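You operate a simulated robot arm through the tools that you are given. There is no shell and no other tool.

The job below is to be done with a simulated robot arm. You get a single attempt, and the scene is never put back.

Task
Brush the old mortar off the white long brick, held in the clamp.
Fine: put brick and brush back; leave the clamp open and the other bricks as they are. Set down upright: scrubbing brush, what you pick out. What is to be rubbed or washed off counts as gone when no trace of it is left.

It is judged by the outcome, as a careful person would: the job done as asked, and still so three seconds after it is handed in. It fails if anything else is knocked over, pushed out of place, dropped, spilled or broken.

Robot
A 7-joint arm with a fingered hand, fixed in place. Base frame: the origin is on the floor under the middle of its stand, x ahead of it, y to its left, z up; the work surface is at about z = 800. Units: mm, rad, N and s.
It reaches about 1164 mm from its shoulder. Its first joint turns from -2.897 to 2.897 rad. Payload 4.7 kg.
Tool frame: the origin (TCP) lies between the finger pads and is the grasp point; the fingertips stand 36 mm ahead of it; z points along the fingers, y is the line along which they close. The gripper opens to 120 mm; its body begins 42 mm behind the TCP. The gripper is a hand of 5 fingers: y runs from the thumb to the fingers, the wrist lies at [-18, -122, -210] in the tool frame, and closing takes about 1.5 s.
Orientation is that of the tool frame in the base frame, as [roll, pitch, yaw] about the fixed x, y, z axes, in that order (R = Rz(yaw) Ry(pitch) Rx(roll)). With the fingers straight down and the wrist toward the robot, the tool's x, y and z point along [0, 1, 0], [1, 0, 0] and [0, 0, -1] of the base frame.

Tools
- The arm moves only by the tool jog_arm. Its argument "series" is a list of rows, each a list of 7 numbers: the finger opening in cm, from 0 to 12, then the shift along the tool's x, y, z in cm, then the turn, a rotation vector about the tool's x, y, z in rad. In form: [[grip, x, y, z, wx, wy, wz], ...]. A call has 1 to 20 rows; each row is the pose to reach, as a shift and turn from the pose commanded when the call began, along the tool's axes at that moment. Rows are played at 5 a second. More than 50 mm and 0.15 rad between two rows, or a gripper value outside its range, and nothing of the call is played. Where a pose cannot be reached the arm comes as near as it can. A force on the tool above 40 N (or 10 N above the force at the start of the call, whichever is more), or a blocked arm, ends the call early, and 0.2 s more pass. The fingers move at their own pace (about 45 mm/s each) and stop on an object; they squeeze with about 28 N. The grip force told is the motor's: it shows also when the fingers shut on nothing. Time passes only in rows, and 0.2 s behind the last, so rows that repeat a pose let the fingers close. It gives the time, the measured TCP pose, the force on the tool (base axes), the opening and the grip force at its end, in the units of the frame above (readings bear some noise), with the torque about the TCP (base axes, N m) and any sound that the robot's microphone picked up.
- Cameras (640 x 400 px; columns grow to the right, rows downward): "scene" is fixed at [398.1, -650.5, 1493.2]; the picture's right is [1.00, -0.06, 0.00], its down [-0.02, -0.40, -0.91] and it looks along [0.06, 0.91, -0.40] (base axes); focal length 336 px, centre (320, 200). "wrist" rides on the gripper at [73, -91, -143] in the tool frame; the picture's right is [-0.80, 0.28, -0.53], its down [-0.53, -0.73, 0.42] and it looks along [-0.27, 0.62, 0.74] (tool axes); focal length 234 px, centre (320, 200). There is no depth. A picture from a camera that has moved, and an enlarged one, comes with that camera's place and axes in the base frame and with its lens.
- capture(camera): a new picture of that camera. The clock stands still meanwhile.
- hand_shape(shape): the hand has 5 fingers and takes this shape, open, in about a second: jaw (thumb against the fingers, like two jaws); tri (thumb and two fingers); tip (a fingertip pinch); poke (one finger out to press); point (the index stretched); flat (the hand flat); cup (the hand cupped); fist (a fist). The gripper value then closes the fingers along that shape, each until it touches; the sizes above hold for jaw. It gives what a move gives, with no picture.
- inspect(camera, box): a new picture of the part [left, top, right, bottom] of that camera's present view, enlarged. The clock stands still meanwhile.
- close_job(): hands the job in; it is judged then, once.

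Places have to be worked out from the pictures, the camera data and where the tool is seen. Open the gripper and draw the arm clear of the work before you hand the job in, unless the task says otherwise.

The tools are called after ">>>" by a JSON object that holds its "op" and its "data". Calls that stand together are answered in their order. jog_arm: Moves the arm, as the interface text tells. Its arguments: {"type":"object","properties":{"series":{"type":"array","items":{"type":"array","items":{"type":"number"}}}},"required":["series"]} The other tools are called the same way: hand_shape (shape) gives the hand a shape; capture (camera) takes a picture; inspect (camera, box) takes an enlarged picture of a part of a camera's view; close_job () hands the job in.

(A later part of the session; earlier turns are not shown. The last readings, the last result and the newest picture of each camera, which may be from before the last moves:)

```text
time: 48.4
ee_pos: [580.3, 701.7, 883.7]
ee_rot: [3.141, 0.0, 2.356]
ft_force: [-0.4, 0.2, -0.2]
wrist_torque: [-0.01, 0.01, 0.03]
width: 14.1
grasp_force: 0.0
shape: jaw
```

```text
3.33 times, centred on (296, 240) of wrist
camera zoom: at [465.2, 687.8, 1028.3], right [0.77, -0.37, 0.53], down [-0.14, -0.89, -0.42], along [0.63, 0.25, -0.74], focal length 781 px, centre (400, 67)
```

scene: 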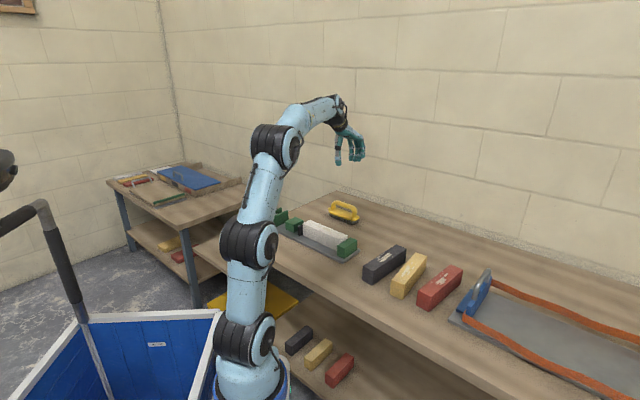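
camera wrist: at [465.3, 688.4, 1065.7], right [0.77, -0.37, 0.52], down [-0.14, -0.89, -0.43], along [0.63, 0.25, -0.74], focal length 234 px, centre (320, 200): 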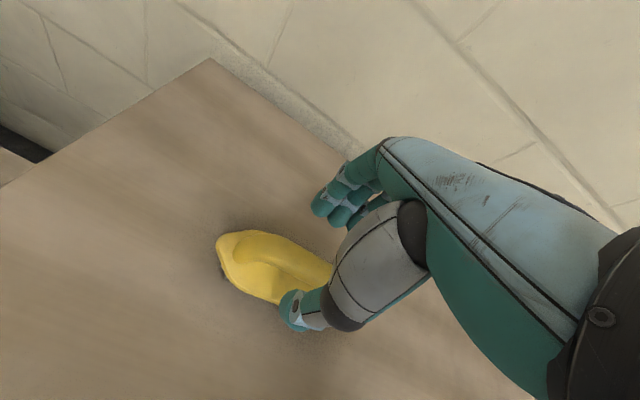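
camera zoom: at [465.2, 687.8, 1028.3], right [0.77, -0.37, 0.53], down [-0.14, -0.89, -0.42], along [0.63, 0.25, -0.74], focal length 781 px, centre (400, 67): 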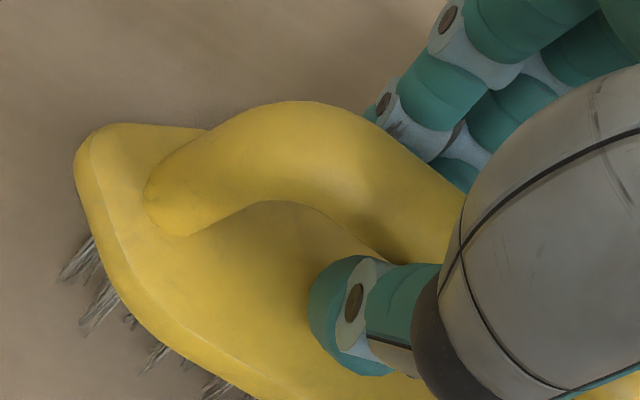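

It has come most of the way back upright. I open a little more to let it settle fully.

>>> {"op": "jog_arm", "data": {"series": [[1.7, 0, 0, 0, 0, 0, 0], [2.0, 0, 0, 0, 0, 0, 0], [2.4, 0, 0, 0, 0, 0, 0], [2.8, 0, 0, 0, 0, 0, 0], [2.8, 0, 0, 0, 0, 0, 0]]}}

>>> {"op": "inspect", "data": {"camera": "scene", "box": [310, 185, 374, 225]}}

>>> {"op": "inspect", "data": {"camera": "wrist", "box": [200, 180, 392, 300]}}

```text
time: 49.5
ee_pos: [578.9, 700.6, 884.1]
ee_rot: [3.141, 0.003, 2.354]
ft_force: [-0.1, -0.2, 1.1]
wrist_torque: [0.04, 0.0, 0.01]
width: 27.9
grasp_force: 0.1
shape: jaw
```

```text
10.00 times, centred on (342, 205) of scene
camera zoom: at [398.1, -650.5, 1493.2], right [1.0, -0.06, 0.0], down [-0.02, -0.4, -0.91], along [0.06, 0.91, -0.4], focal length 3360 px, centre (100, 150)
```

zoom: 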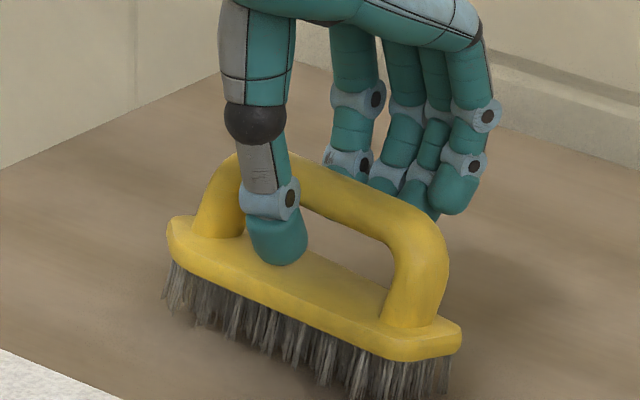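

```text
3.33 times, centred on (296, 240) of wrist
camera zoom: at [465.2, 687.8, 1028.3], right [0.77, -0.37, 0.53], down [-0.14, -0.89, -0.42], along [0.63, 0.25, -0.74], focal length 781 px, centre (400, 67)
```

zoom: 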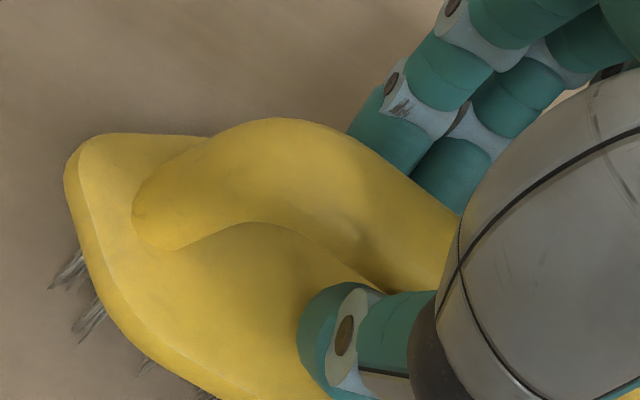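

Nearly flat now. I open to 5 cm so that nothing touches it, and check where it has settled.

>>> {"op": "jog_arm", "data": {"series": [[3.4, 0, 0, 0, 0, 0, 0], [4.0, 0, 0, 0, 0, 0, 0], [4.6, 0, 0, 0, 0, 0, 0], [5.2, 0, 0, 0, 0, 0, 0], [6, 0, 0, 0, 0, 0, 0], [6, 0, 0, 0, 0, 0, 0]]}}

>>> {"op": "inspect", "data": {"camera": "scene", "box": [310, 185, 374, 225]}}

>>> {"op": "inspect", "data": {"camera": "wrist", "box": [200, 180, 392, 300]}}

```text
time: 51.0
ee_pos: [579.9, 702.4, 883.7]
ee_rot: [3.14, -0.001, 2.355]
ft_force: [-0.4, -0.7, -0.1]
wrist_torque: [0.02, -0.01, -0.01]
width: 59.7
grasp_force: 0.1
shape: jaw
```

```text
10.00 times, centred on (342, 205) of scene
camera zoom: at [398.1, -650.5, 1493.2], right [1.0, -0.06, 0.0], down [-0.02, -0.4, -0.91], along [0.06, 0.91, -0.4], focal length 3360 px, centre (100, 150)
```

zoom: 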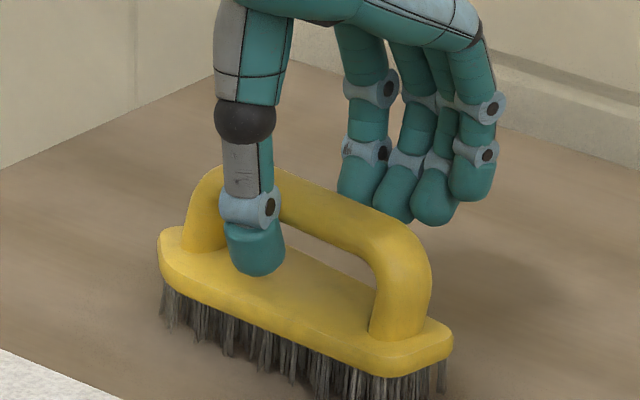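

```text
3.33 times, centred on (296, 240) of wrist
camera zoom: at [465.2, 687.8, 1028.3], right [0.77, -0.37, 0.53], down [-0.14, -0.89, -0.42], along [0.63, 0.25, -0.74], focal length 781 px, centre (400, 67)
```

zoom: 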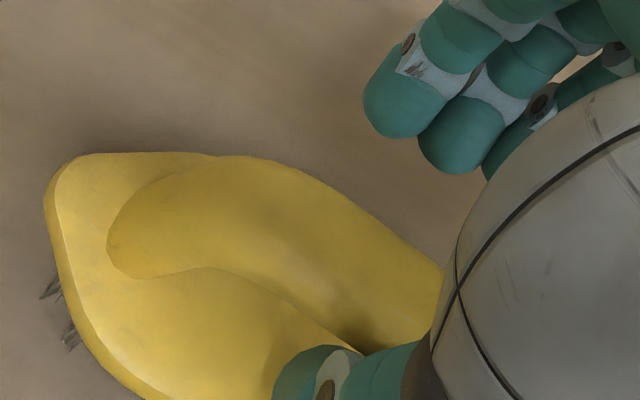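

The brush is upright again, displaced about 15 mm with about a 6.6° turn (I'll restore its original spot later). I re-align to the bar with the fingertips at bar height (higher than before), so they pinch the bar itself rather than closing beneath it.

>>> {"op": "jog_arm", "data": {"series": [[6, 0.5, -0.6, -0.5, 0, 0, 0.04], [6, 1.0, -1.2, -1.0, 0, 0, 0.08], [6, 1.44, -1.78, -1.3, 0, 0, 0.115], [6, 1.44, -1.78, -1.3, 0, 0, 0.115]]}}

>>> {"op": "inspect", "data": {"camera": "scene", "box": [310, 185, 374, 225]}}

>>> {"op": "inspect", "data": {"camera": "wrist", "box": [200, 180, 392, 300]}}

```text
time: 52.0
ee_pos: [557.1, 699.4, 895.8]
ee_rot: [3.141, 0.0, 2.238]
ft_force: [-0.2, 0.6, -0.8]
wrist_torque: [0.03, 0.01, -0.02]
width: 60.0
grasp_force: 0.1
shape: jaw
```

```text
10.00 times, centred on (342, 205) of scene
camera zoom: at [398.1, -650.5, 1493.2], right [1.0, -0.06, 0.0], down [-0.02, -0.4, -0.91], along [0.06, 0.91, -0.4], focal length 3360 px, centre (100, 150)
```

zoom: 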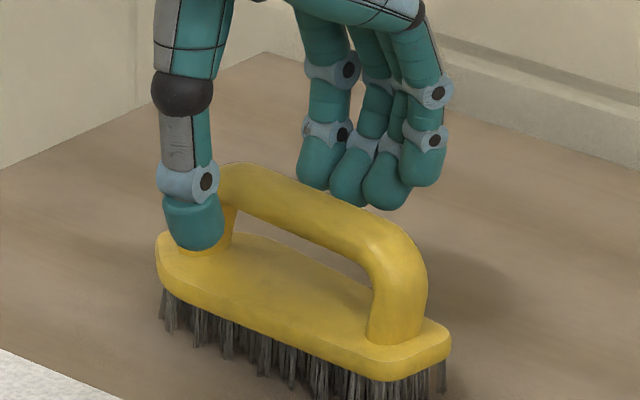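

```text
3.33 times, centred on (296, 240) of wrist
camera zoom: at [441.1, 699.3, 1040.5], right [0.72, -0.46, 0.53], down [-0.24, -0.87, -0.42], along [0.65, 0.18, -0.74], focal length 781 px, centre (400, 67)
```

zoom: 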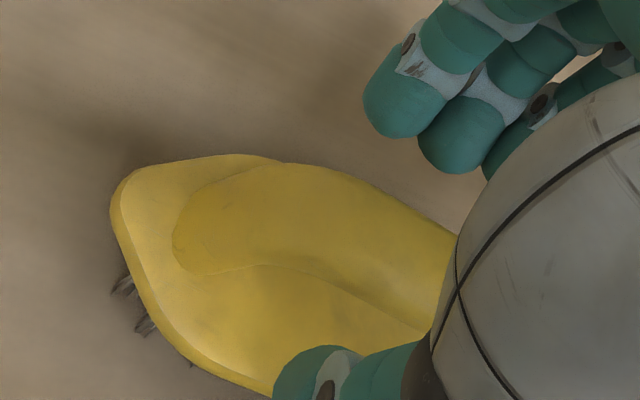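

The fingertips are level with the bar; the bar sits about 4 mm toward the thumb. I shift by that and close gently, watching for a real squeeze near the bar's width (about 2 cm).

>>> {"op": "jog_arm", "data": {"series": [[6, 0, -0.4, 0, 0, 0, 0], [5, 0, -0.4, 0, 0, 0, 0], [4, 0, -0.4, 0, 0, 0, 0], [3, 0, -0.4, 0, 0, 0, 0], [2.4, 0, -0.4, 0, 0, 0, 0], [2.0, 0, -0.4, 0, 0, 0, 0], [1.8, 0, -0.4, 0, 0, 0, 0], [1.8, 0, -0.4, 0, 0, 0, 0]]}}

>>> {"op": "inspect", "data": {"camera": "scene", "box": [310, 185, 374, 225]}}

>>> {"op": "inspect", "data": {"camera": "wrist", "box": [200, 180, 392, 300]}}

```text
time: 53.8
ee_pos: [553.7, 696.9, 895.9]
ee_rot: [3.14, -0.001, 2.24]
ft_force: [0.2, -1.3, 0.6]
wrist_torque: [-0.02, -0.04, 0.03]
width: 20.6
grasp_force: 28.4
shape: jaw
```

```text
10.00 times, centred on (342, 205) of scene
camera zoom: at [398.1, -650.5, 1493.2], right [1.0, -0.06, 0.0], down [-0.02, -0.4, -0.91], along [0.06, 0.91, -0.4], focal length 3360 px, centre (100, 150)
```

zoom: 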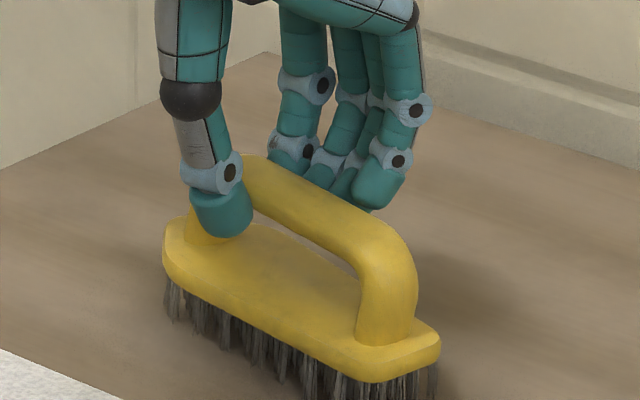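

```text
3.33 times, centred on (296, 240) of wrist
camera zoom: at [438.2, 696.6, 1040.4], right [0.72, -0.46, 0.53], down [-0.24, -0.87, -0.42], along [0.65, 0.18, -0.74], focal length 781 px, centre (400, 67)
```

zoom: 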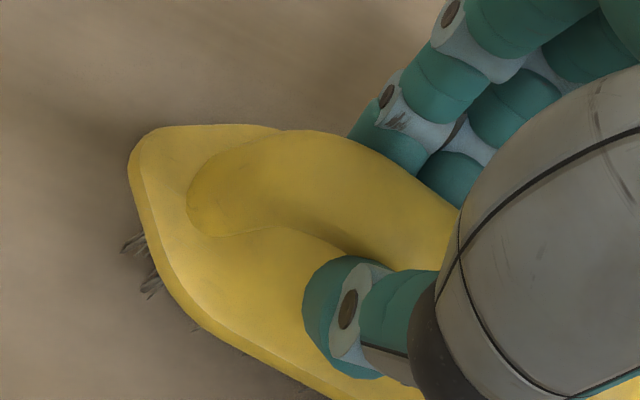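

A firm 28 N pinch at 20.6 mm, with the brush still upright. I lift it a little to test the hold.

>>> {"op": "jog_arm", "data": {"series": [[1.6, 0, 0, -0.5, 0, 0, 0], [1.6, 0, 0, -1.5, 0, 0, 0], [1.6, 0, 0, -3, 0, 0, 0], [1.6, 0, 0, -5, 0, 0, 0], [1.6, 0, 0, -5, 0, 0, 0]]}}

>>> {"op": "inspect", "data": {"camera": "scene", "box": [302, 170, 382, 220]}}

>>> {"op": "inspect", "data": {"camera": "wrist", "box": [200, 180, 392, 300]}}

```text
time: 55.0
ee_pos: [554.6, 697.3, 946.9]
ee_rot: [-3.141, 0.0, 2.242]
ft_force: [0.2, -0.2, -2.1]
wrist_torque: [0.0, 0.03, 0.02]
width: 21.0
grasp_force: 28.0
shape: jaw
```

```text
8.00 times, centred on (342, 195) of scene
camera zoom: at [398.1, -650.5, 1493.2], right [1.0, -0.06, 0.0], down [-0.02, -0.4, -0.91], along [0.06, 0.91, -0.4], focal length 2688 px, centre (144, 240)
```

zoom: 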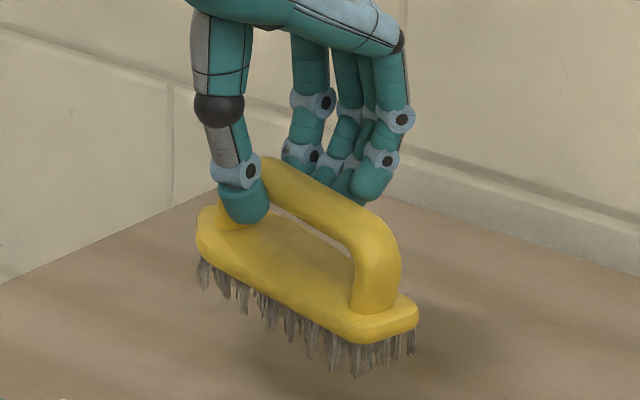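

```text
3.33 times, centred on (296, 240) of wrist
camera zoom: at [439.0, 697.0, 1091.2], right [0.72, -0.46, 0.52], down [-0.24, -0.87, -0.42], along [0.65, 0.18, -0.74], focal length 781 px, centre (400, 67)
```

zoom: 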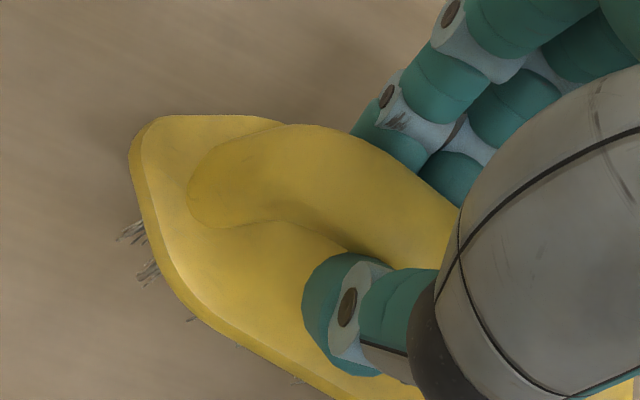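

The brush (about 2 N) is held well. Before carrying it over, I look at the mortar patch's exact extent on the clamped brick.

>>> {"op": "inspect", "data": {"camera": "scene", "box": [298, 213, 354, 248]}}

```text
11.43 times, centred on (326, 230) of scene
camera zoom: at [398.1, -650.5, 1493.2], right [1.0, -0.06, 0.0], down [-0.02, -0.4, -0.91], along [0.06, 0.91, -0.4], focal length 3840 px, centre (251, -149)
```

zoom: 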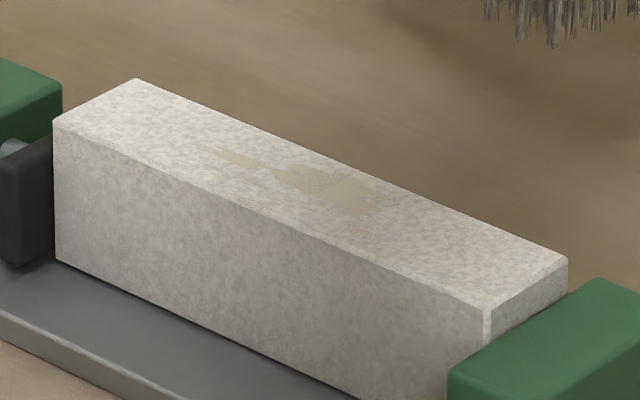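

The patch spans about u -48…+32, v 670…700 on the brick top (z≈865). I carry the brush over it, hovering about 4 cm above, and turn it to line up with the brick.

>>> {"op": "jog_arm", "data": {"series": [[1.6, 0, 0, -2.0, 0, 0, 0], [1.6, 0, 0, -4.0, 0, 0, 0], [1.6, 0, 0, -5.3, 0, 0, -0.01], [1.6, -1.4, -2.67, -5.3, 0, 0, -0.03], [1.6, -2.88, -5.34, -5.3, 0, 0, -0.045], [1.6, -4.32, -8.01, -5.3, 0, 0, -0.06], [1.6, -5.77, -10.68, -5.3, 0, 0, -0.075], [1.6, -7.21, -13.35, -5.3, 0, 0, -0.09], [1.6, -8.65, -16.02, -5.3, 0, 0, -0.105], [1.6, -10.09, -18.69, -5.3, 0, 0, -0.114], [1.6, -10.09, -18.69, -5.3, 0, 0, -0.114]]}}

>>> {"op": "inspect", "data": {"camera": "scene", "box": [276, 190, 372, 250]}}

>>> {"op": "capture", "data": {"camera": "wrist"}}

```text
time: 57.4
ee_pos: [466.7, 500.7, 999.5]
ee_rot: [3.141, -0.001, 2.355]
ft_force: [-0.6, 0.2, -1.6]
wrist_torque: [0.01, 0.04, -0.01]
width: 20.8
grasp_force: 28.1
shape: jaw
```

```text
6.67 times, centred on (324, 220) of scene
camera zoom: at [398.1, -650.5, 1493.2], right [1.0, -0.06, 0.0], down [-0.02, -0.4, -0.91], along [0.06, 0.91, -0.4], focal length 2240 px, centre (293, 67)
```

zoom: 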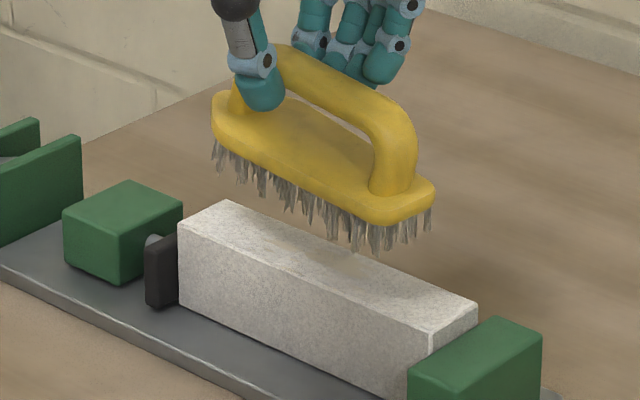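

```text
taken
camera wrist: at [353.4, 487.3, 1143.8], right [0.77, -0.37, 0.53], down [-0.14, -0.89, -0.42], along [0.63, 0.25, -0.74], focal length 234 px, centre (320, 200)
```

wrist: 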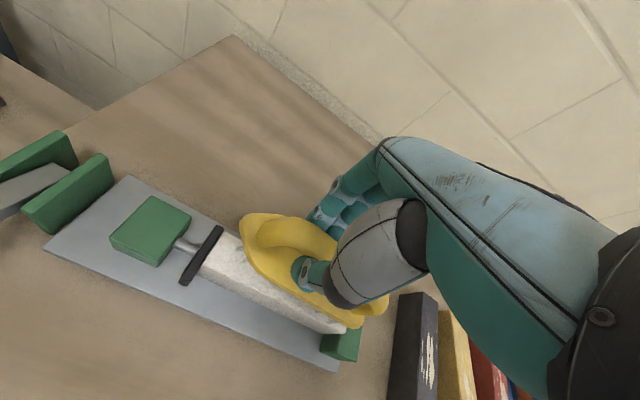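

The brush is aligned over the brick. I lower it to contact in small steps.

>>> {"op": "jog_arm", "data": {"series": [[1.4, 0, -0.3, 1.0, 0, 0, 0], [1.4, 0, -0.3, 2.0, 0, 0, 0], [1.4, 0, -0.3, 2.8, 0, 0, 0], [1.4, 0, -0.3, 3.4, 0, 0, 0], [1.4, 0, -0.3, 3.7, 0, 0, 0], [1.4, 0, -0.3, 3.7, 0, 0, 0]]}}

>>> {"op": "inspect", "data": {"camera": "scene", "box": [276, 195, 372, 255]}}

```text
time: 58.8
ee_pos: [467.5, 500.8, 962.8]
ee_rot: [-3.14, -0.003, 2.355]
ft_force: [-0.7, 0.5, 0.6]
wrist_torque: [-0.1, -0.03, -0.01]
width: 21.0
grasp_force: 28.4
shape: jaw
```

```text
6.67 times, centred on (324, 225) of scene
camera zoom: at [398.1, -650.5, 1493.2], right [1.0, -0.06, 0.0], down [-0.02, -0.4, -0.91], along [0.06, 0.91, -0.4], focal length 2240 px, centre (293, 33)
```

zoom: 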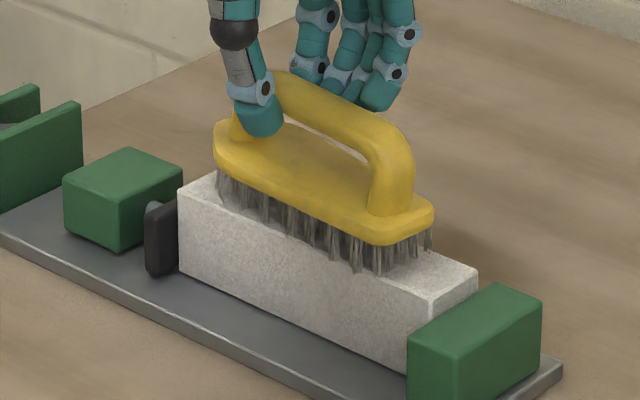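

The bristles just touch. I press a few mm more to build up a moderate force.

>>> {"op": "jog_arm", "data": {"series": [[1.2, 0, 0, 0.2, 0, 0, 0], [1.2, 0, 0, 0.4, 0, 0, 0], [1.2, 0, 0, 0.4, 0, 0, 0]]}}

```text
time: 59.5
ee_pos: [467.4, 499.7, 959.7]
ee_rot: [3.141, 0.001, 2.353]
ft_force: [-0.2, 0.0, 1.6]
wrist_torque: [-0.02, -0.02, 0.05]
width: 21.2
grasp_force: 28.1
shape: jaw
```

Only about 3–4 N of contact so far. I press another few mm and make first strokes along the brick.

>>> {"op": "jog_arm", "data": {"series": [[1.0, 0, 0, 0.3, 0, 0, 0], [1.0, 0, 0, 0.5, 0, 0, 0], [1.0, 1.2, 0, 0.5, 0, 0, 0], [1.0, 2.4, 0, 0.5, 0, 0, 0], [1.0, 1.2, 0, 0.5, 0, 0, 0], [1.0, 0, 0, 0.5, 0, 0, 0], [1.0, -1.2, 0, 0.5, 0, 0, 0], [1.0, -2.4, 0, 0.5, 0, 0, 0], [1.0, -1.2, 0, 0.5, 0, 0, 0], [1.0, 0, 0, 0.5, 0, 0, 0], [1.0, 0, 0, 0.5, 0, 0, 0]]}}

>>> {"op": "inspect", "data": {"camera": "scene", "box": [276, 195, 372, 255]}}

```text
time: 62.0
ee_pos: [465.8, 500.3, 953.9]
ee_rot: [3.141, -0.001, 2.353]
ft_force: [0.4, 0.0, -0.9]
wrist_torque: [-0.02, -0.04, -0.01]
width: 19.0
grasp_force: 27.7
shape: jaw
```

```text
6.67 times, centred on (324, 225) of scene
camera zoom: at [398.1, -650.5, 1493.2], right [1.0, -0.06, 0.0], down [-0.02, -0.4, -0.91], along [0.06, 0.91, -0.4], focal length 2240 px, centre (293, 33)
```

zoom: 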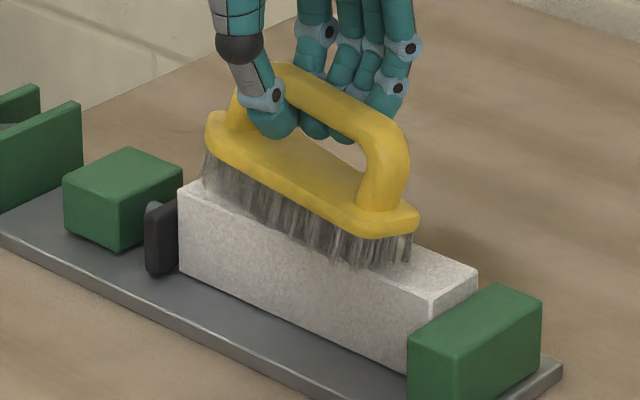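

The fingertips slipped below the bar and the brush leaned. I loosen so that it sits flat on the brick again, with the fingers still around the bar.

>>> {"op": "jog_arm", "data": {"series": [[2.0, 0, 0, 0, 0, 0, 0], [2.4, 0, 0, 0, 0, 0, 0], [2.8, 0, 0, 0, 0, 0, 0], [2.8, 0, 0, 0, 0, 0, 0], [2.8, 0, 0, 0, 0, 0, 0]]}}

>>> {"op": "inspect", "data": {"camera": "scene", "box": [276, 195, 372, 255]}}

>>> {"op": "inspect", "data": {"camera": "wrist", "box": [200, 180, 392, 300]}}

```text
time: 63.1
ee_pos: [467.6, 498.9, 954.2]
ee_rot: [3.141, 0.001, 2.355]
ft_force: [-0.3, -0.1, 0.0]
wrist_torque: [-0.03, -0.01, 0.01]
width: 27.9
grasp_force: 0.0
shape: jaw
```

```text
6.67 times, centred on (324, 225) of scene
camera zoom: at [398.1, -650.5, 1493.2], right [1.0, -0.06, 0.0], down [-0.02, -0.4, -0.91], along [0.06, 0.91, -0.4], focal length 2240 px, centre (293, 33)
```

zoom: 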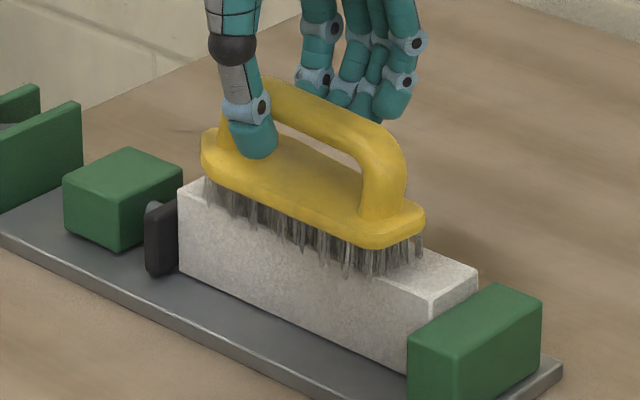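

```text
3.33 times, centred on (296, 240) of wrist
camera zoom: at [352.5, 485.5, 1098.6], right [0.77, -0.37, 0.53], down [-0.14, -0.89, -0.42], along [0.63, 0.25, -0.74], focal length 781 px, centre (400, 67)
```

zoom: 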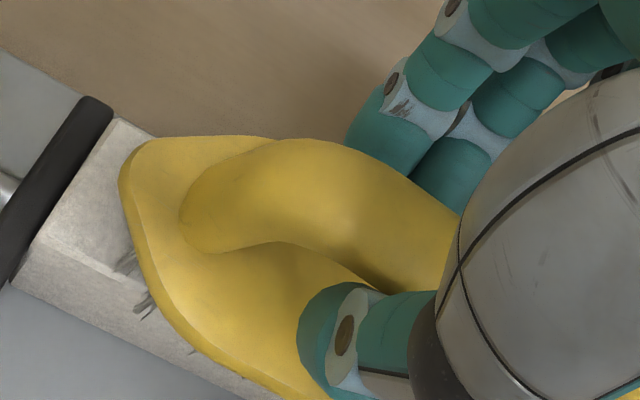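

The brush sits flat on the brick. Instead of pinching, I'll hook the fingertips through the handle and press on the brush's base. First I lower the straddling fingers until they rest on it.

>>> {"op": "jog_arm", "data": {"series": [[2.8, 0.3, 0, 0.5, 0, 0, 0], [2.8, 0.3, 0, 1.0, 0, 0, 0], [2.8, 0.3, 0, 1.4, 0, 0, 0], [2.8, 0.3, 0, 1.4, 0, 0, 0]]}}

>>> {"op": "inspect", "data": {"camera": "scene", "box": [292, 195, 356, 235]}}

```text
time: 64.2
ee_pos: [465.4, 503.0, 941.6]
ee_rot: [3.138, 0.0, 2.354]
ft_force: [0.0, -1.3, 13.8]
wrist_torque: [-0.17, 0.28, 0.01]
width: 28.7
grasp_force: 0.1
shape: jaw
```

```text
10.00 times, centred on (324, 215) of scene
camera zoom: at [398.1, -650.5, 1493.2], right [1.0, -0.06, 0.0], down [-0.02, -0.4, -0.91], along [0.06, 0.91, -0.4], focal length 3360 px, centre (280, 50)
```

zoom: 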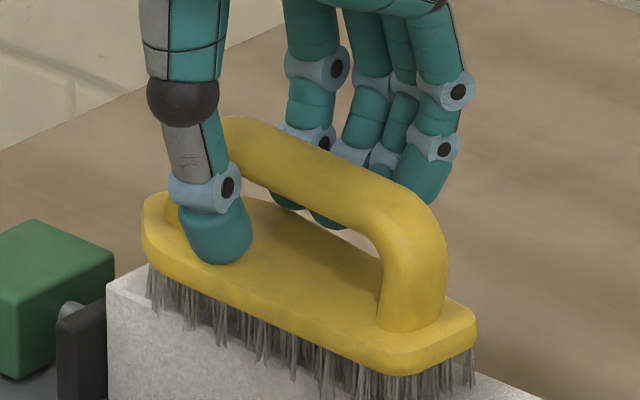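

The fingertips now press on the base (14 N, mostly the thumb). I ease off 4 mm, close the loop under the bar to 1.5 cm, and check that the brush stays flat.

>>> {"op": "jog_arm", "data": {"series": [[2.8, 0, 0, -0.4, 0, 0, 0], [2.4, 0, 0, -0.4, 0, 0, 0], [2.0, 0, 0, -0.4, 0, 0, 0], [1.7, 0, 0, -0.4, 0, 0, 0], [1.5, 0, 0, -0.4, 0, 0, 0], [1.5, 0, 0, -0.4, 0, 0, 0]]}}

>>> {"op": "inspect", "data": {"camera": "scene", "box": [292, 195, 356, 235]}}

>>> {"op": "inspect", "data": {"camera": "wrist", "box": [200, 180, 392, 300]}}

```text
time: 65.5
ee_pos: [465.9, 503.2, 944.1]
ee_rot: [-3.141, -0.001, 2.354]
ft_force: [0.1, -0.2, 0.0]
wrist_torque: [0.01, -0.02, 0.0]
width: 15.3
grasp_force: 0.1
shape: jaw
```

```text
10.00 times, centred on (324, 215) of scene
camera zoom: at [398.1, -650.5, 1493.2], right [1.0, -0.06, 0.0], down [-0.02, -0.4, -0.91], along [0.06, 0.91, -0.4], focal length 3360 px, centre (280, 50)
```

zoom: 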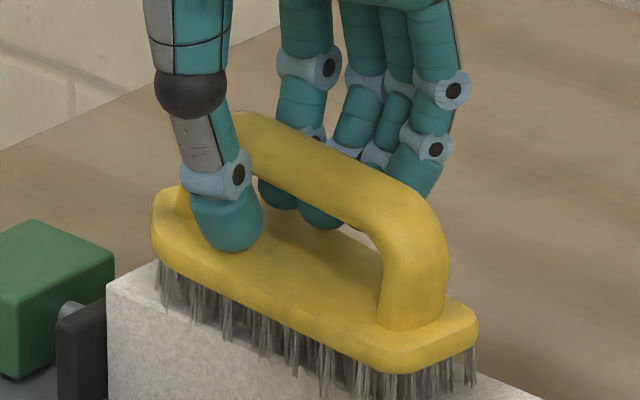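

```text
3.33 times, centred on (296, 240) of wrist
camera zoom: at [350.8, 488.6, 1088.8], right [0.77, -0.37, 0.53], down [-0.14, -0.89, -0.42], along [0.63, 0.25, -0.74], focal length 781 px, centre (400, 67)
```

zoom: 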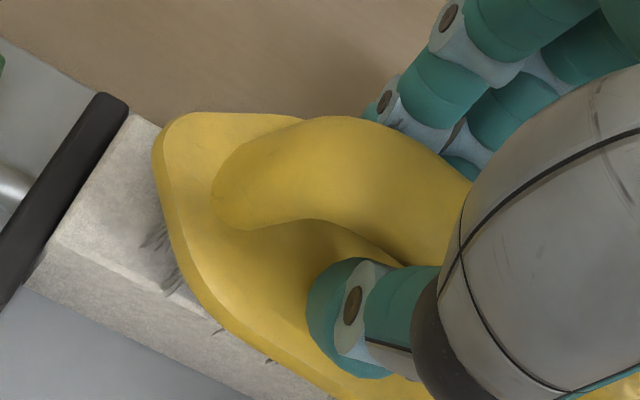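

The brush is flat with the loop closed around its bar. I press down and read the force.

>>> {"op": "jog_arm", "data": {"series": [[1.5, 0, 0, 0.3, 0, 0, 0], [1.5, 0, 0, 0.5, 0, 0, 0], [1.5, 0, 0, 0.6, 0, 0, 0], [1.5, 0, 0, 0.6, 0, 0, 0]]}}

>>> {"op": "inspect", "data": {"camera": "scene", "box": [292, 195, 356, 235]}}

```text
time: 66.5
ee_pos: [465.5, 502.6, 941.6]
ee_rot: [3.136, -0.004, 2.354]
ft_force: [-2.5, -2.7, 28.5]
wrist_torque: [-0.23, 0.45, 0.0]
width: 16.0
grasp_force: 0.0
shape: jaw
```

```text
10.00 times, centred on (324, 215) of scene
camera zoom: at [398.1, -650.5, 1493.2], right [1.0, -0.06, 0.0], down [-0.02, -0.4, -0.91], along [0.06, 0.91, -0.4], focal length 3360 px, centre (280, 50)
```

zoom: 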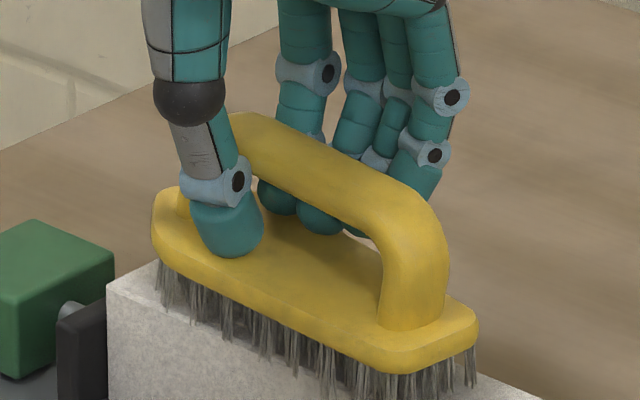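

28 N is more than needed, so I ease off 2 mm and make scrubbing strokes of about ±25 mm along the brick.

>>> {"op": "jog_arm", "data": {"series": [[1.5, 0, 0, -0.2, 0, 0, 0], [1.5, -0.8, 0, -0.2, 0, 0, 0], [1.5, -1.6, 0, -0.2, 0, 0, 0], [1.5, -2.4, 0, -0.2, 0, 0, 0], [1.5, -1.6, 0, -0.2, 0, 0, 0], [1.5, -0.8, 0, -0.2, 0, 0, 0], [1.5, 0, 0, -0.2, 0, 0, 0], [1.5, 0.8, 0, -0.2, 0, 0, 0], [1.5, 1.6, 0, -0.2, 0, 0, 0], [1.5, 2.4, 0, -0.2, 0, 0, 0], [1.5, 1.6, 0, -0.2, 0, 0, 0], [1.5, 0.8, 0, -0.2, 0, 0, 0], [1.5, 0, 0, -0.2, 0, 0, 0], [1.5, -0.8, 0, -0.2, 0, 0, 0], [1.5, -1.6, 0, -0.2, 0, 0, 0], [1.5, -2.4, 0, -0.2, 0, 0, 0]]}}

>>> {"op": "inspect", "data": {"camera": "scene", "box": [276, 195, 372, 255]}}

>>> {"op": "capture", "data": {"camera": "wrist"}}

```text
time: 70.0
ee_pos: [481.7, 486.1, 941.0]
ee_rot: [3.138, -0.003, 2.353]
ft_force: [-5.6, 5.7, 25.1]
wrist_torque: [0.31, 0.31, -0.04]
width: 16.4
grasp_force: 0.1
shape: jaw
```

```text
6.67 times, centred on (324, 225) of scene
camera zoom: at [398.1, -650.5, 1493.2], right [1.0, -0.06, 0.0], down [-0.02, -0.4, -0.91], along [0.06, 0.91, -0.4], focal length 2240 px, centre (293, 33)
```

zoom: 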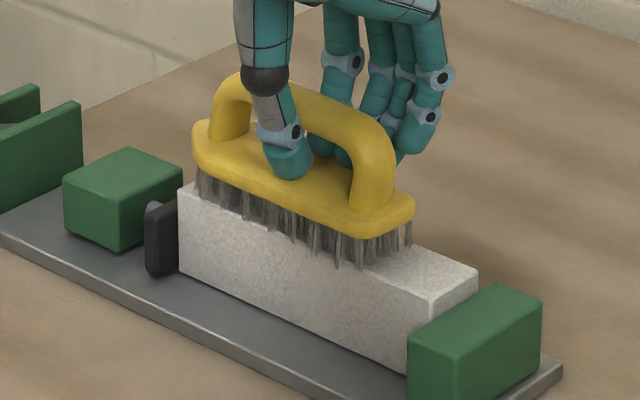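

```text
taken
camera wrist: at [367.6, 471.9, 1085.0], right [0.76, -0.37, 0.53], down [-0.14, -0.89, -0.43], along [0.63, 0.25, -0.74], focal length 234 px, centre (320, 200)
```

wrist: 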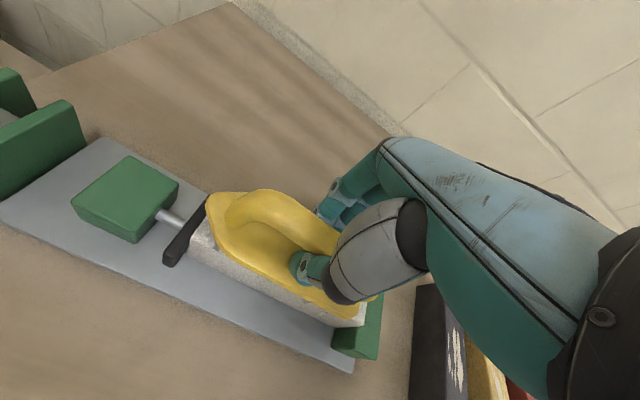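

The fingers slid inside the handle before moving the brush much. I reduce the press a little, and use longer strokes so they push on the handle posts, shifting slightly toward the front edge as well.

>>> {"op": "jog_arm", "data": {"series": [[1.5, 0, -0.2, -0.1, 0, 0, 0], [1.5, -1, -0.4, -0.1, 0, 0, 0], [1.5, -2, -0.5, -0.1, 0, 0, 0], [1.5, -3, -0.5, -0.1, 0, 0, 0], [1.5, -4, -0.5, -0.1, 0, 0, 0], [1.5, -3, -0.5, -0.1, 0, 0, 0], [1.5, -2, -0.5, -0.1, 0, 0, 0], [1.5, -1, -0.5, -0.1, 0, 0, 0], [1.5, 0, -0.5, -0.1, 0, 0, 0], [1.5, 1, -0.5, -0.1, 0, 0, 0], [1.5, 2, -0.5, -0.1, 0, 0, 0], [1.5, 3, -0.5, -0.1, 0, 0, 0], [1.5, 4, -0.5, -0.1, 0, 0, 0], [1.5, 5, -0.5, -0.1, 0, 0, 0]]}}

>>> {"op": "inspect", "data": {"camera": "scene", "box": [276, 195, 372, 255]}}

```text
time: 73.0
ee_pos: [442.2, 516.2, 942.5]
ee_rot: [3.139, -0.001, 2.356]
ft_force: [3.6, -2.3, 19.6]
wrist_torque: [-0.16, 0.07, 0.03]
width: 15.7
grasp_force: 0.2
shape: jaw
```

```text
6.67 times, centred on (324, 225) of scene
camera zoom: at [398.1, -650.5, 1493.2], right [1.0, -0.06, 0.0], down [-0.02, -0.4, -0.91], along [0.06, 0.91, -0.4], focal length 2240 px, centre (293, 33)
```

zoom: 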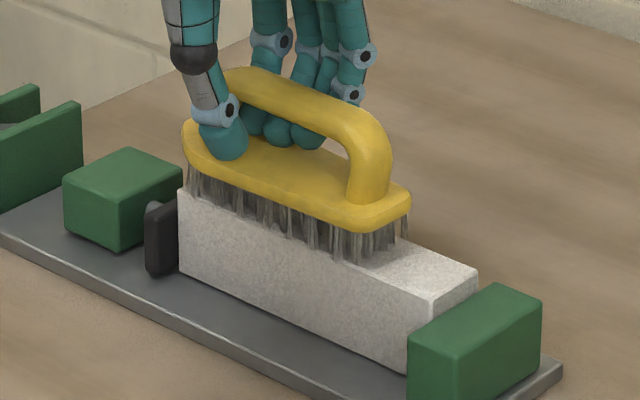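

The brush only moved partway, since the fingers still slide in the handle. I use full-length sweeps so the fingers push against each post in turn.

>>> {"op": "jog_arm", "data": {"series": [[1.5, 1.3, 0, -0.05, 0, 0, 0], [1.5, 2.6, 0, -0.05, 0, 0, 0], [1.5, 3.9, 0, -0.05, 0, 0, 0], [1.5, 2.6, 0, -0.05, 0, 0, 0], [1.5, 1.3, 0, -0.05, 0, 0, 0], [1.5, 0, 0, -0.05, 0, 0, 0], [1.5, -1.3, 0, -0.05, 0, 0, 0], [1.5, -2.6, 0, -0.05, 0, 0, 0], [1.5, -3.9, 0, -0.05, 0, 0, 0], [1.5, -5.2, 0, -0.05, 0, 0, 0], [1.5, -6.5, 0, -0.05, 0, 0, 0], [1.5, -7.8, 0, -0.05, 0, 0, 0], [1.5, -9.1, 0, -0.05, 0, 0, 0]]}}

>>> {"op": "inspect", "data": {"camera": "scene", "box": [276, 195, 372, 255]}}

```text
time: 75.8
ee_pos: [505.6, 451.0, 941.6]
ee_rot: [-3.141, -0.001, 2.355]
ft_force: [0.3, -0.1, 1.6]
wrist_torque: [0.03, 0.05, 0.0]
width: 15.3
grasp_force: 0.0
shape: jaw
```

```text
6.67 times, centred on (324, 225) of scene
camera zoom: at [398.1, -650.5, 1493.2], right [1.0, -0.06, 0.0], down [-0.02, -0.4, -0.91], along [0.06, 0.91, -0.4], focal length 2240 px, centre (293, 33)
```

zoom: 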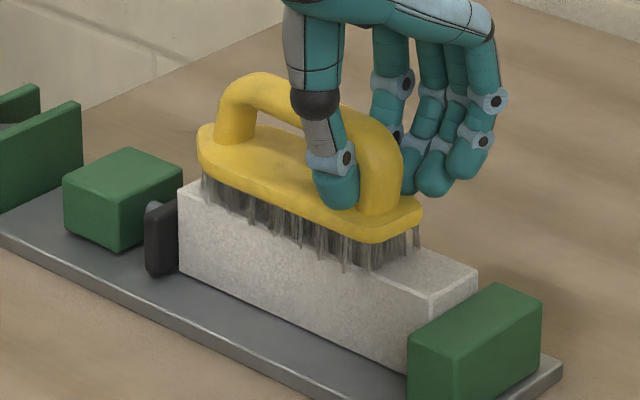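

The loop hold doesn't drive the brush well. A better hold is to straddle the handle and grip the brush's base by its long sides, with the palm over the bar. I open, rise clear, and re-align over the brush's centre.

>>> {"op": "jog_arm", "data": {"series": [[3, 0, 0, 0, 0, 0, 0], [5, 0, 0, 0, 0, 0, 0], [7, 0, 0, 0, 0, 0, 0], [8, 0, 0, 0, 0, 0, 0], [8, 0, 0, -2.5, 0, 0, 0], [8, 0, 0, -5, 0, 0, 0], [8, 0, 0, -7, 0, 0, 0], [8, 2, 0.6, -7, 0, 0, -0.03], [8, 4.5, 1.2, -7, 0, 0, -0.06], [8, 6.84, 1.79, -7, 0, 0, -0.09], [8, 6.84, 1.79, -7, 0, 0, -0.09]]}}

>>> {"op": "capture", "data": {"camera": "wrist"}}

>>> {"op": "inspect", "data": {"camera": "scene", "box": [276, 185, 372, 245]}}

>>> {"op": "inspect", "data": {"camera": "wrist", "box": [180, 190, 340, 290]}}

```text
time: 78.2
ee_pos: [470.1, 514.5, 1012.5]
ee_rot: [3.14, 0.0, 2.446]
ft_force: [-0.6, 0.7, -1.5]
wrist_torque: [0.03, -0.01, -0.01]
width: 79.7
grasp_force: 0.1
shape: jaw
```

```text
taken
camera wrist: at [357.4, 490.7, 1157.6], right [0.8, -0.3, 0.53], down [-0.06, -0.9, -0.43], along [0.6, 0.31, -0.74], focal length 234 px, centre (320, 200)
```

wrist: 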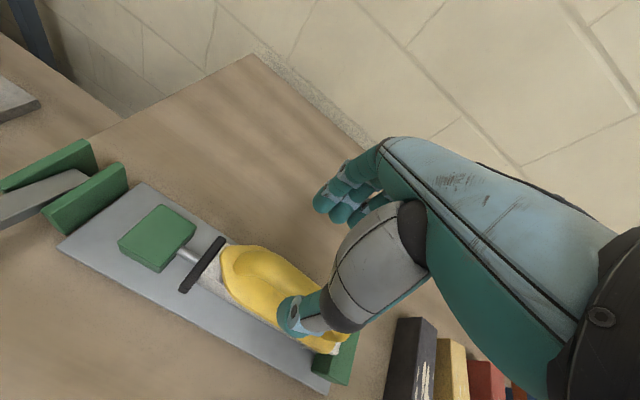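

```text
6.67 times, centred on (324, 215) of scene
camera zoom: at [398.1, -650.5, 1493.2], right [1.0, -0.06, 0.0], down [-0.02, -0.4, -0.91], along [0.06, 0.91, -0.4], focal length 2240 px, centre (293, 100)
```

zoom: 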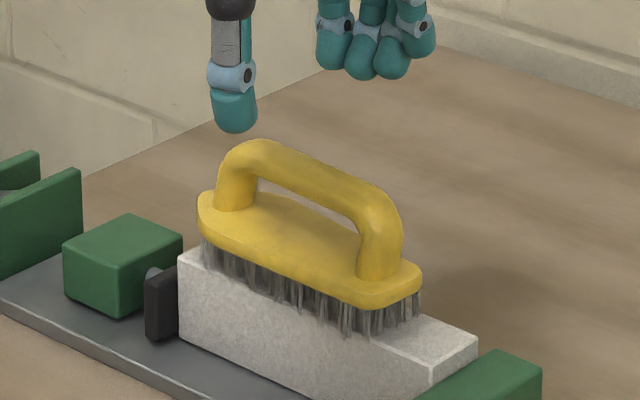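

```text
4.00 times, centred on (260, 240) of wrist
camera zoom: at [357.4, 490.7, 1157.6], right [0.8, -0.3, 0.53], down [-0.06, -0.9, -0.43], along [0.6, 0.31, -0.74], focal length 937 px, centre (560, 40)
```

zoom: 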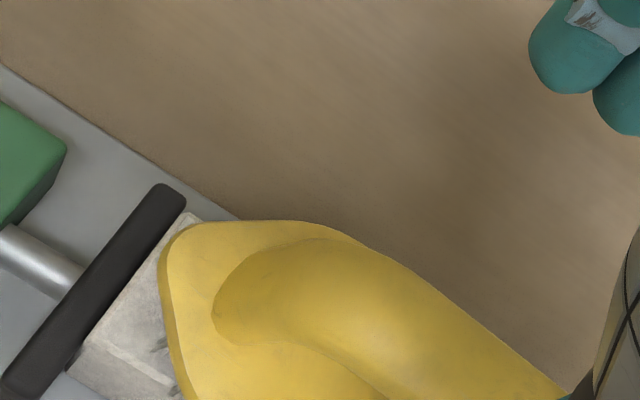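

The brush stands upright on the brick, centre near u=-12, v=690, turned about -3°. I align the hand to that and descend partway to check clearances beside the base.

>>> {"op": "jog_arm", "data": {"series": [[8, -0.4, -0.3, 0, 0, 0, 0.07], [8, -0.84, -0.64, 0, 0, 0, 0.14], [8, -0.84, -0.64, 2, 0, 0, 0.14], [8, -0.84, -0.64, 4, 0, 0, 0.14], [8, -0.84, -0.64, 5.5, 0, 0, 0.14], [8, -0.84, -0.64, 5.5, 0, 0, 0.14]]}}

>>> {"op": "inspect", "data": {"camera": "wrist", "box": [180, 160, 372, 280]}}

>>> {"op": "inspect", "data": {"camera": "wrist", "box": [200, 240, 360, 340]}}

>>> {"op": "inspect", "data": {"camera": "scene", "box": [276, 185, 372, 245]}}

```text
time: 79.5
ee_pos: [474.1, 502.2, 956.3]
ee_rot: [3.14, 0.001, 2.302]
ft_force: [0.7, 0.0, -0.5]
wrist_torque: [0.04, 0.0, -0.02]
width: 79.5
grasp_force: 0.0
shape: jaw
```

```text
3.33 times, centred on (276, 220) of wrist
camera zoom: at [358.9, 495.0, 1100.7], right [0.75, -0.41, 0.53], down [-0.19, -0.89, -0.42], along [0.64, 0.22, -0.74], focal length 781 px, centre (467, 133)
```

zoom: 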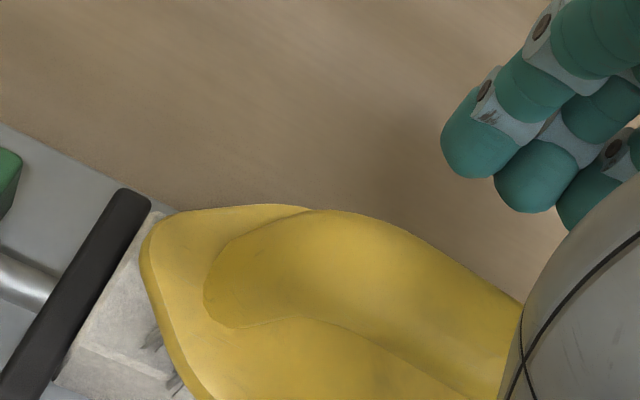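

```text
4.00 times, centred on (280, 290) of wrist
camera zoom: at [358.9, 495.0, 1100.7], right [0.75, -0.41, 0.53], down [-0.19, -0.89, -0.42], along [0.64, 0.22, -0.74], focal length 937 px, centre (480, -160)
```

zoom: 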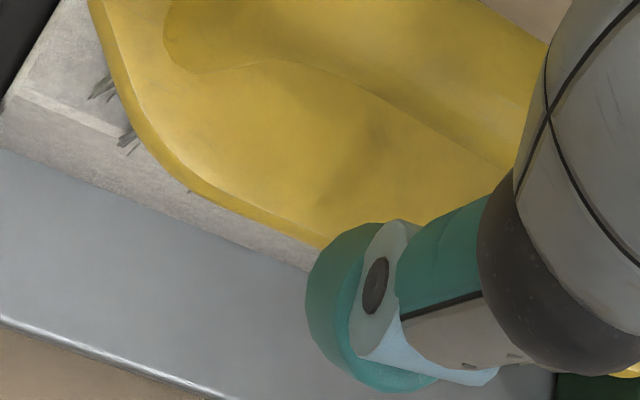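

```text
6.67 times, centred on (324, 215) of scene
camera zoom: at [398.1, -650.5, 1493.2], right [1.0, -0.06, 0.0], down [-0.02, -0.4, -0.91], along [0.06, 0.91, -0.4], focal length 2240 px, centre (293, 100)
```

zoom: 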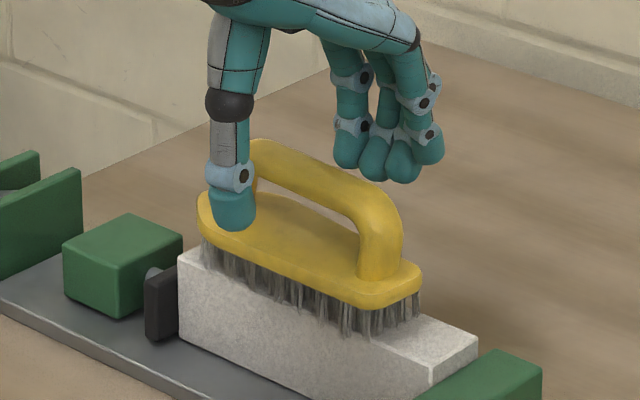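

The thumb and fingers are clear of the base edges by about 12 mm. I lower so the pads come level with the base sides.

>>> {"op": "jog_arm", "data": {"series": [[8, 0, 0, 1, 0, 0, 0], [8, 0, 0, 2, 0, 0, 0], [8, 0, 0, 3, 0, 0, 0], [8, 0, 0, 3.8, 0, 0, 0], [8, 0, 0, 3.8, 0, 0, 0]]}}

>>> {"op": "inspect", "data": {"camera": "wrist", "box": [200, 200, 360, 300]}}

>>> {"op": "inspect", "data": {"camera": "scene", "box": [276, 195, 356, 245]}}

```text
time: 80.8
ee_pos: [474.7, 503.1, 918.8]
ee_rot: [3.141, 0.001, 2.304]
ft_force: [-0.2, 0.0, 1.0]
wrist_torque: [-0.01, 0.02, 0.02]
width: 79.8
grasp_force: 0.0
shape: jaw
```

```text
4.00 times, centred on (280, 250) of wrist
camera zoom: at [359.0, 494.8, 1063.7], right [0.75, -0.41, 0.53], down [-0.19, -0.89, -0.42], along [0.64, 0.22, -0.74], focal length 937 px, centre (480, 0)
```

zoom: 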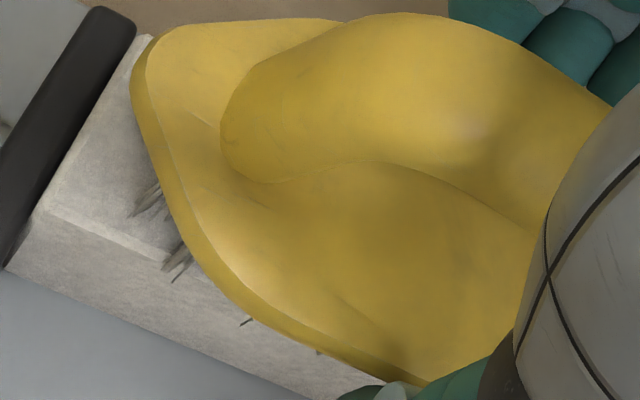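

```text
8.00 times, centred on (316, 220) of scene
camera zoom: at [398.1, -650.5, 1493.2], right [1.0, -0.06, 0.0], down [-0.02, -0.4, -0.91], along [0.06, 0.91, -0.4], focal length 2688 px, centre (352, 40)
```

zoom: 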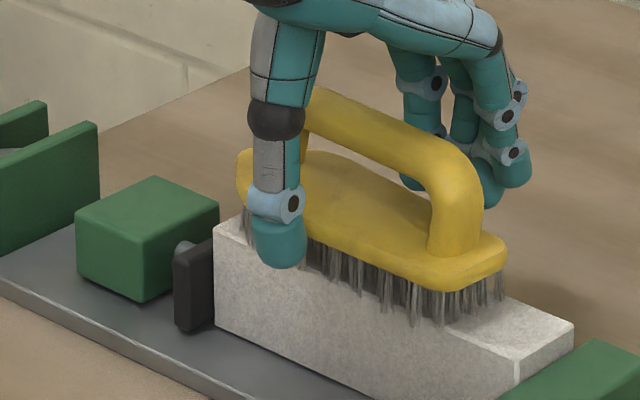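

The hand now straddles the brush with thumb and fingers beside the base. I close on the base's sides.

>>> {"op": "jog_arm", "data": {"series": [[7, 0, 0, 0, 0, 0, 0], [6.2, 0, 0, 0, 0, 0, 0], [5.6, 0, 0, 0, 0, 0, 0], [5.0, 0, 0, 0, 0, 0, 0], [4.4, 0, 0, 0, 0, 0, 0], [4.0, 0, 0, 0, 0, 0, 0], [4.0, 0, 0, 0, 0, 0, 0]]}}

>>> {"op": "inspect", "data": {"camera": "wrist", "box": [200, 200, 360, 300]}}

>>> {"op": "inspect", "data": {"camera": "scene", "box": [276, 195, 356, 245]}}

```text
time: 82.3
ee_pos: [473.3, 503.9, 920.0]
ee_rot: [3.14, -0.001, 2.302]
ft_force: [0.7, -0.1, 0.0]
wrist_torque: [-0.02, -0.03, -0.01]
width: 53.1
grasp_force: 27.5
shape: jaw
```

```text
4.00 times, centred on (280, 250) of wrist
camera zoom: at [359.0, 494.9, 1063.7], right [0.75, -0.41, 0.53], down [-0.19, -0.89, -0.42], along [0.64, 0.22, -0.74], focal length 937 px, centre (480, 0)
```

zoom: 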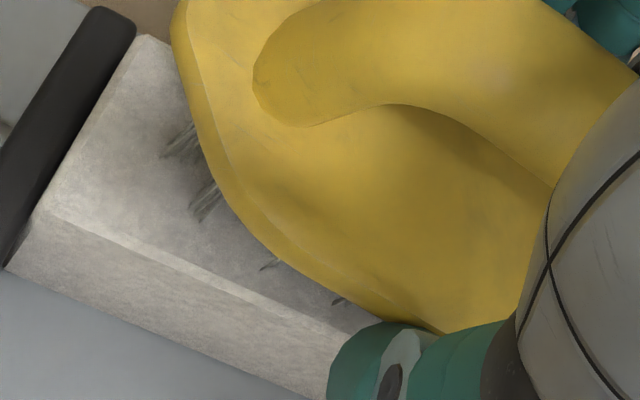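

```text
8.00 times, centred on (316, 220) of scene
camera zoom: at [398.1, -650.5, 1493.2], right [1.0, -0.06, 0.0], down [-0.02, -0.4, -0.91], along [0.06, 0.91, -0.4], focal length 2688 px, centre (352, 40)
```

zoom: 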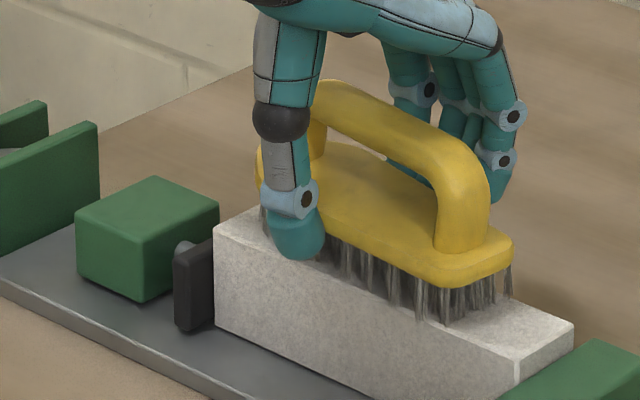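

A solid hold on the base (53 mm, 27.5 N) with the brush upright. I press down gently, shifting 4 mm toward the front edge, and read the force.

>>> {"op": "jog_arm", "data": {"series": [[3.6, 0, -0.2, 0.1, 0, 0, 0], [3.6, 0, -0.4, 0.2, 0, 0, 0], [3.6, 0, -0.4, 0.3, 0, 0, 0], [3.6, 0, -0.4, 0.3, 0, 0, 0]]}}

>>> {"op": "inspect", "data": {"camera": "scene", "box": [276, 195, 356, 245]}}

```text
time: 83.3
ee_pos: [470.8, 501.9, 916.3]
ee_rot: [3.139, 0.0, 2.307]
ft_force: [0.8, 0.5, 11.8]
wrist_torque: [-0.05, -0.08, 0.06]
width: 53.8
grasp_force: 27.8
shape: jaw
```

```text
8.00 times, centred on (316, 220) of scene
camera zoom: at [398.1, -650.5, 1493.2], right [1.0, -0.06, 0.0], down [-0.02, -0.4, -0.91], along [0.06, 0.91, -0.4], focal length 2688 px, centre (352, 40)
```

zoom: 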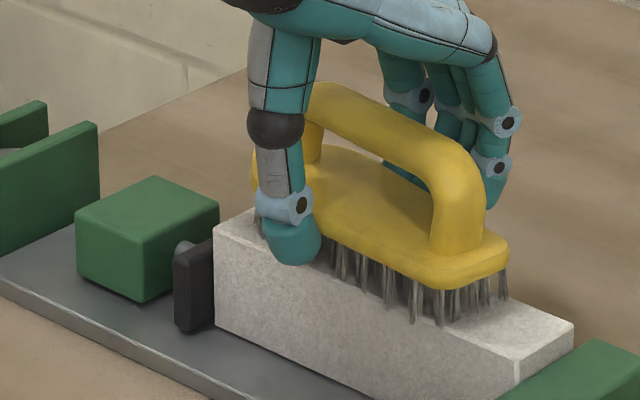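

12 N of contact with the brush held flat. Now proper scrubbing strokes along the brick.

>>> {"op": "jog_arm", "data": {"series": [[3.6, -1.2, 0, 0, 0, 0, 0], [3.6, -2.4, 0, 0, 0, 0, 0], [3.6, -3.4, 0, 0, 0, 0, 0], [3.6, -2.4, 0, 0, 0, 0, 0], [3.6, -1.2, 0, 0, 0, 0, 0], [3.6, 0, 0, 0, 0, 0, 0], [3.6, 1.2, 0, 0, 0, 0, 0], [3.6, 2.4, 0, 0, 0, 0, 0], [3.6, 1.2, 0, 0, 0, 0, 0], [3.6, 0, 0, 0, 0, 0, 0], [3.6, -1.2, 0, 0, 0, 0, 0], [3.6, -2.4, 0, 0, 0, 0, 0], [3.6, -3.4, 0, 0, 0, 0, 0], [3.6, -2.4, 0, 0, 0, 0, 0], [3.6, -1.2, 0, 0, 0, 0, 0], [3.6, 0, 0, 0, 0, 0, 0], [3.6, 1.2, 0, 0, 0, 0, 0], [3.6, 2.4, 0, 0, 0, 0, 0], [3.6, 1.2, 0, 0, 0, 0, 0], [3.6, 0, 0, 0, 0, 0, 0]]}}

>>> {"op": "inspect", "data": {"camera": "scene", "box": [276, 195, 356, 245]}}

```text
time: 87.5
ee_pos: [472.1, 500.6, 916.0]
ee_rot: [-3.14, 0.0, 2.305]
ft_force: [-1.6, -0.4, 1.0]
wrist_torque: [-0.06, 0.07, -0.01]
width: 52.8
grasp_force: 27.9
shape: jaw
```

```text
8.00 times, centred on (316, 220) of scene
camera zoom: at [398.1, -650.5, 1493.2], right [1.0, -0.06, 0.0], down [-0.02, -0.4, -0.91], along [0.06, 0.91, -0.4], focal length 2688 px, centre (352, 40)
```

zoom: 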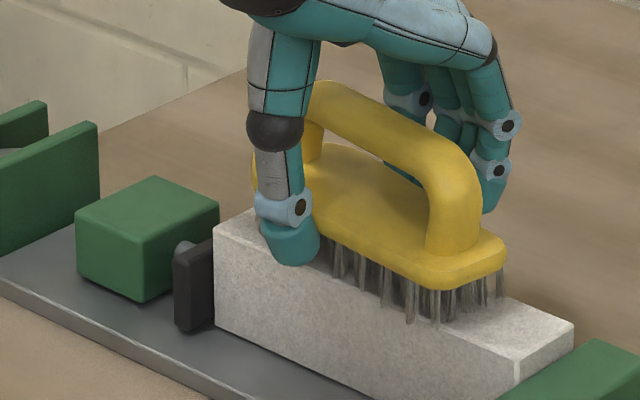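

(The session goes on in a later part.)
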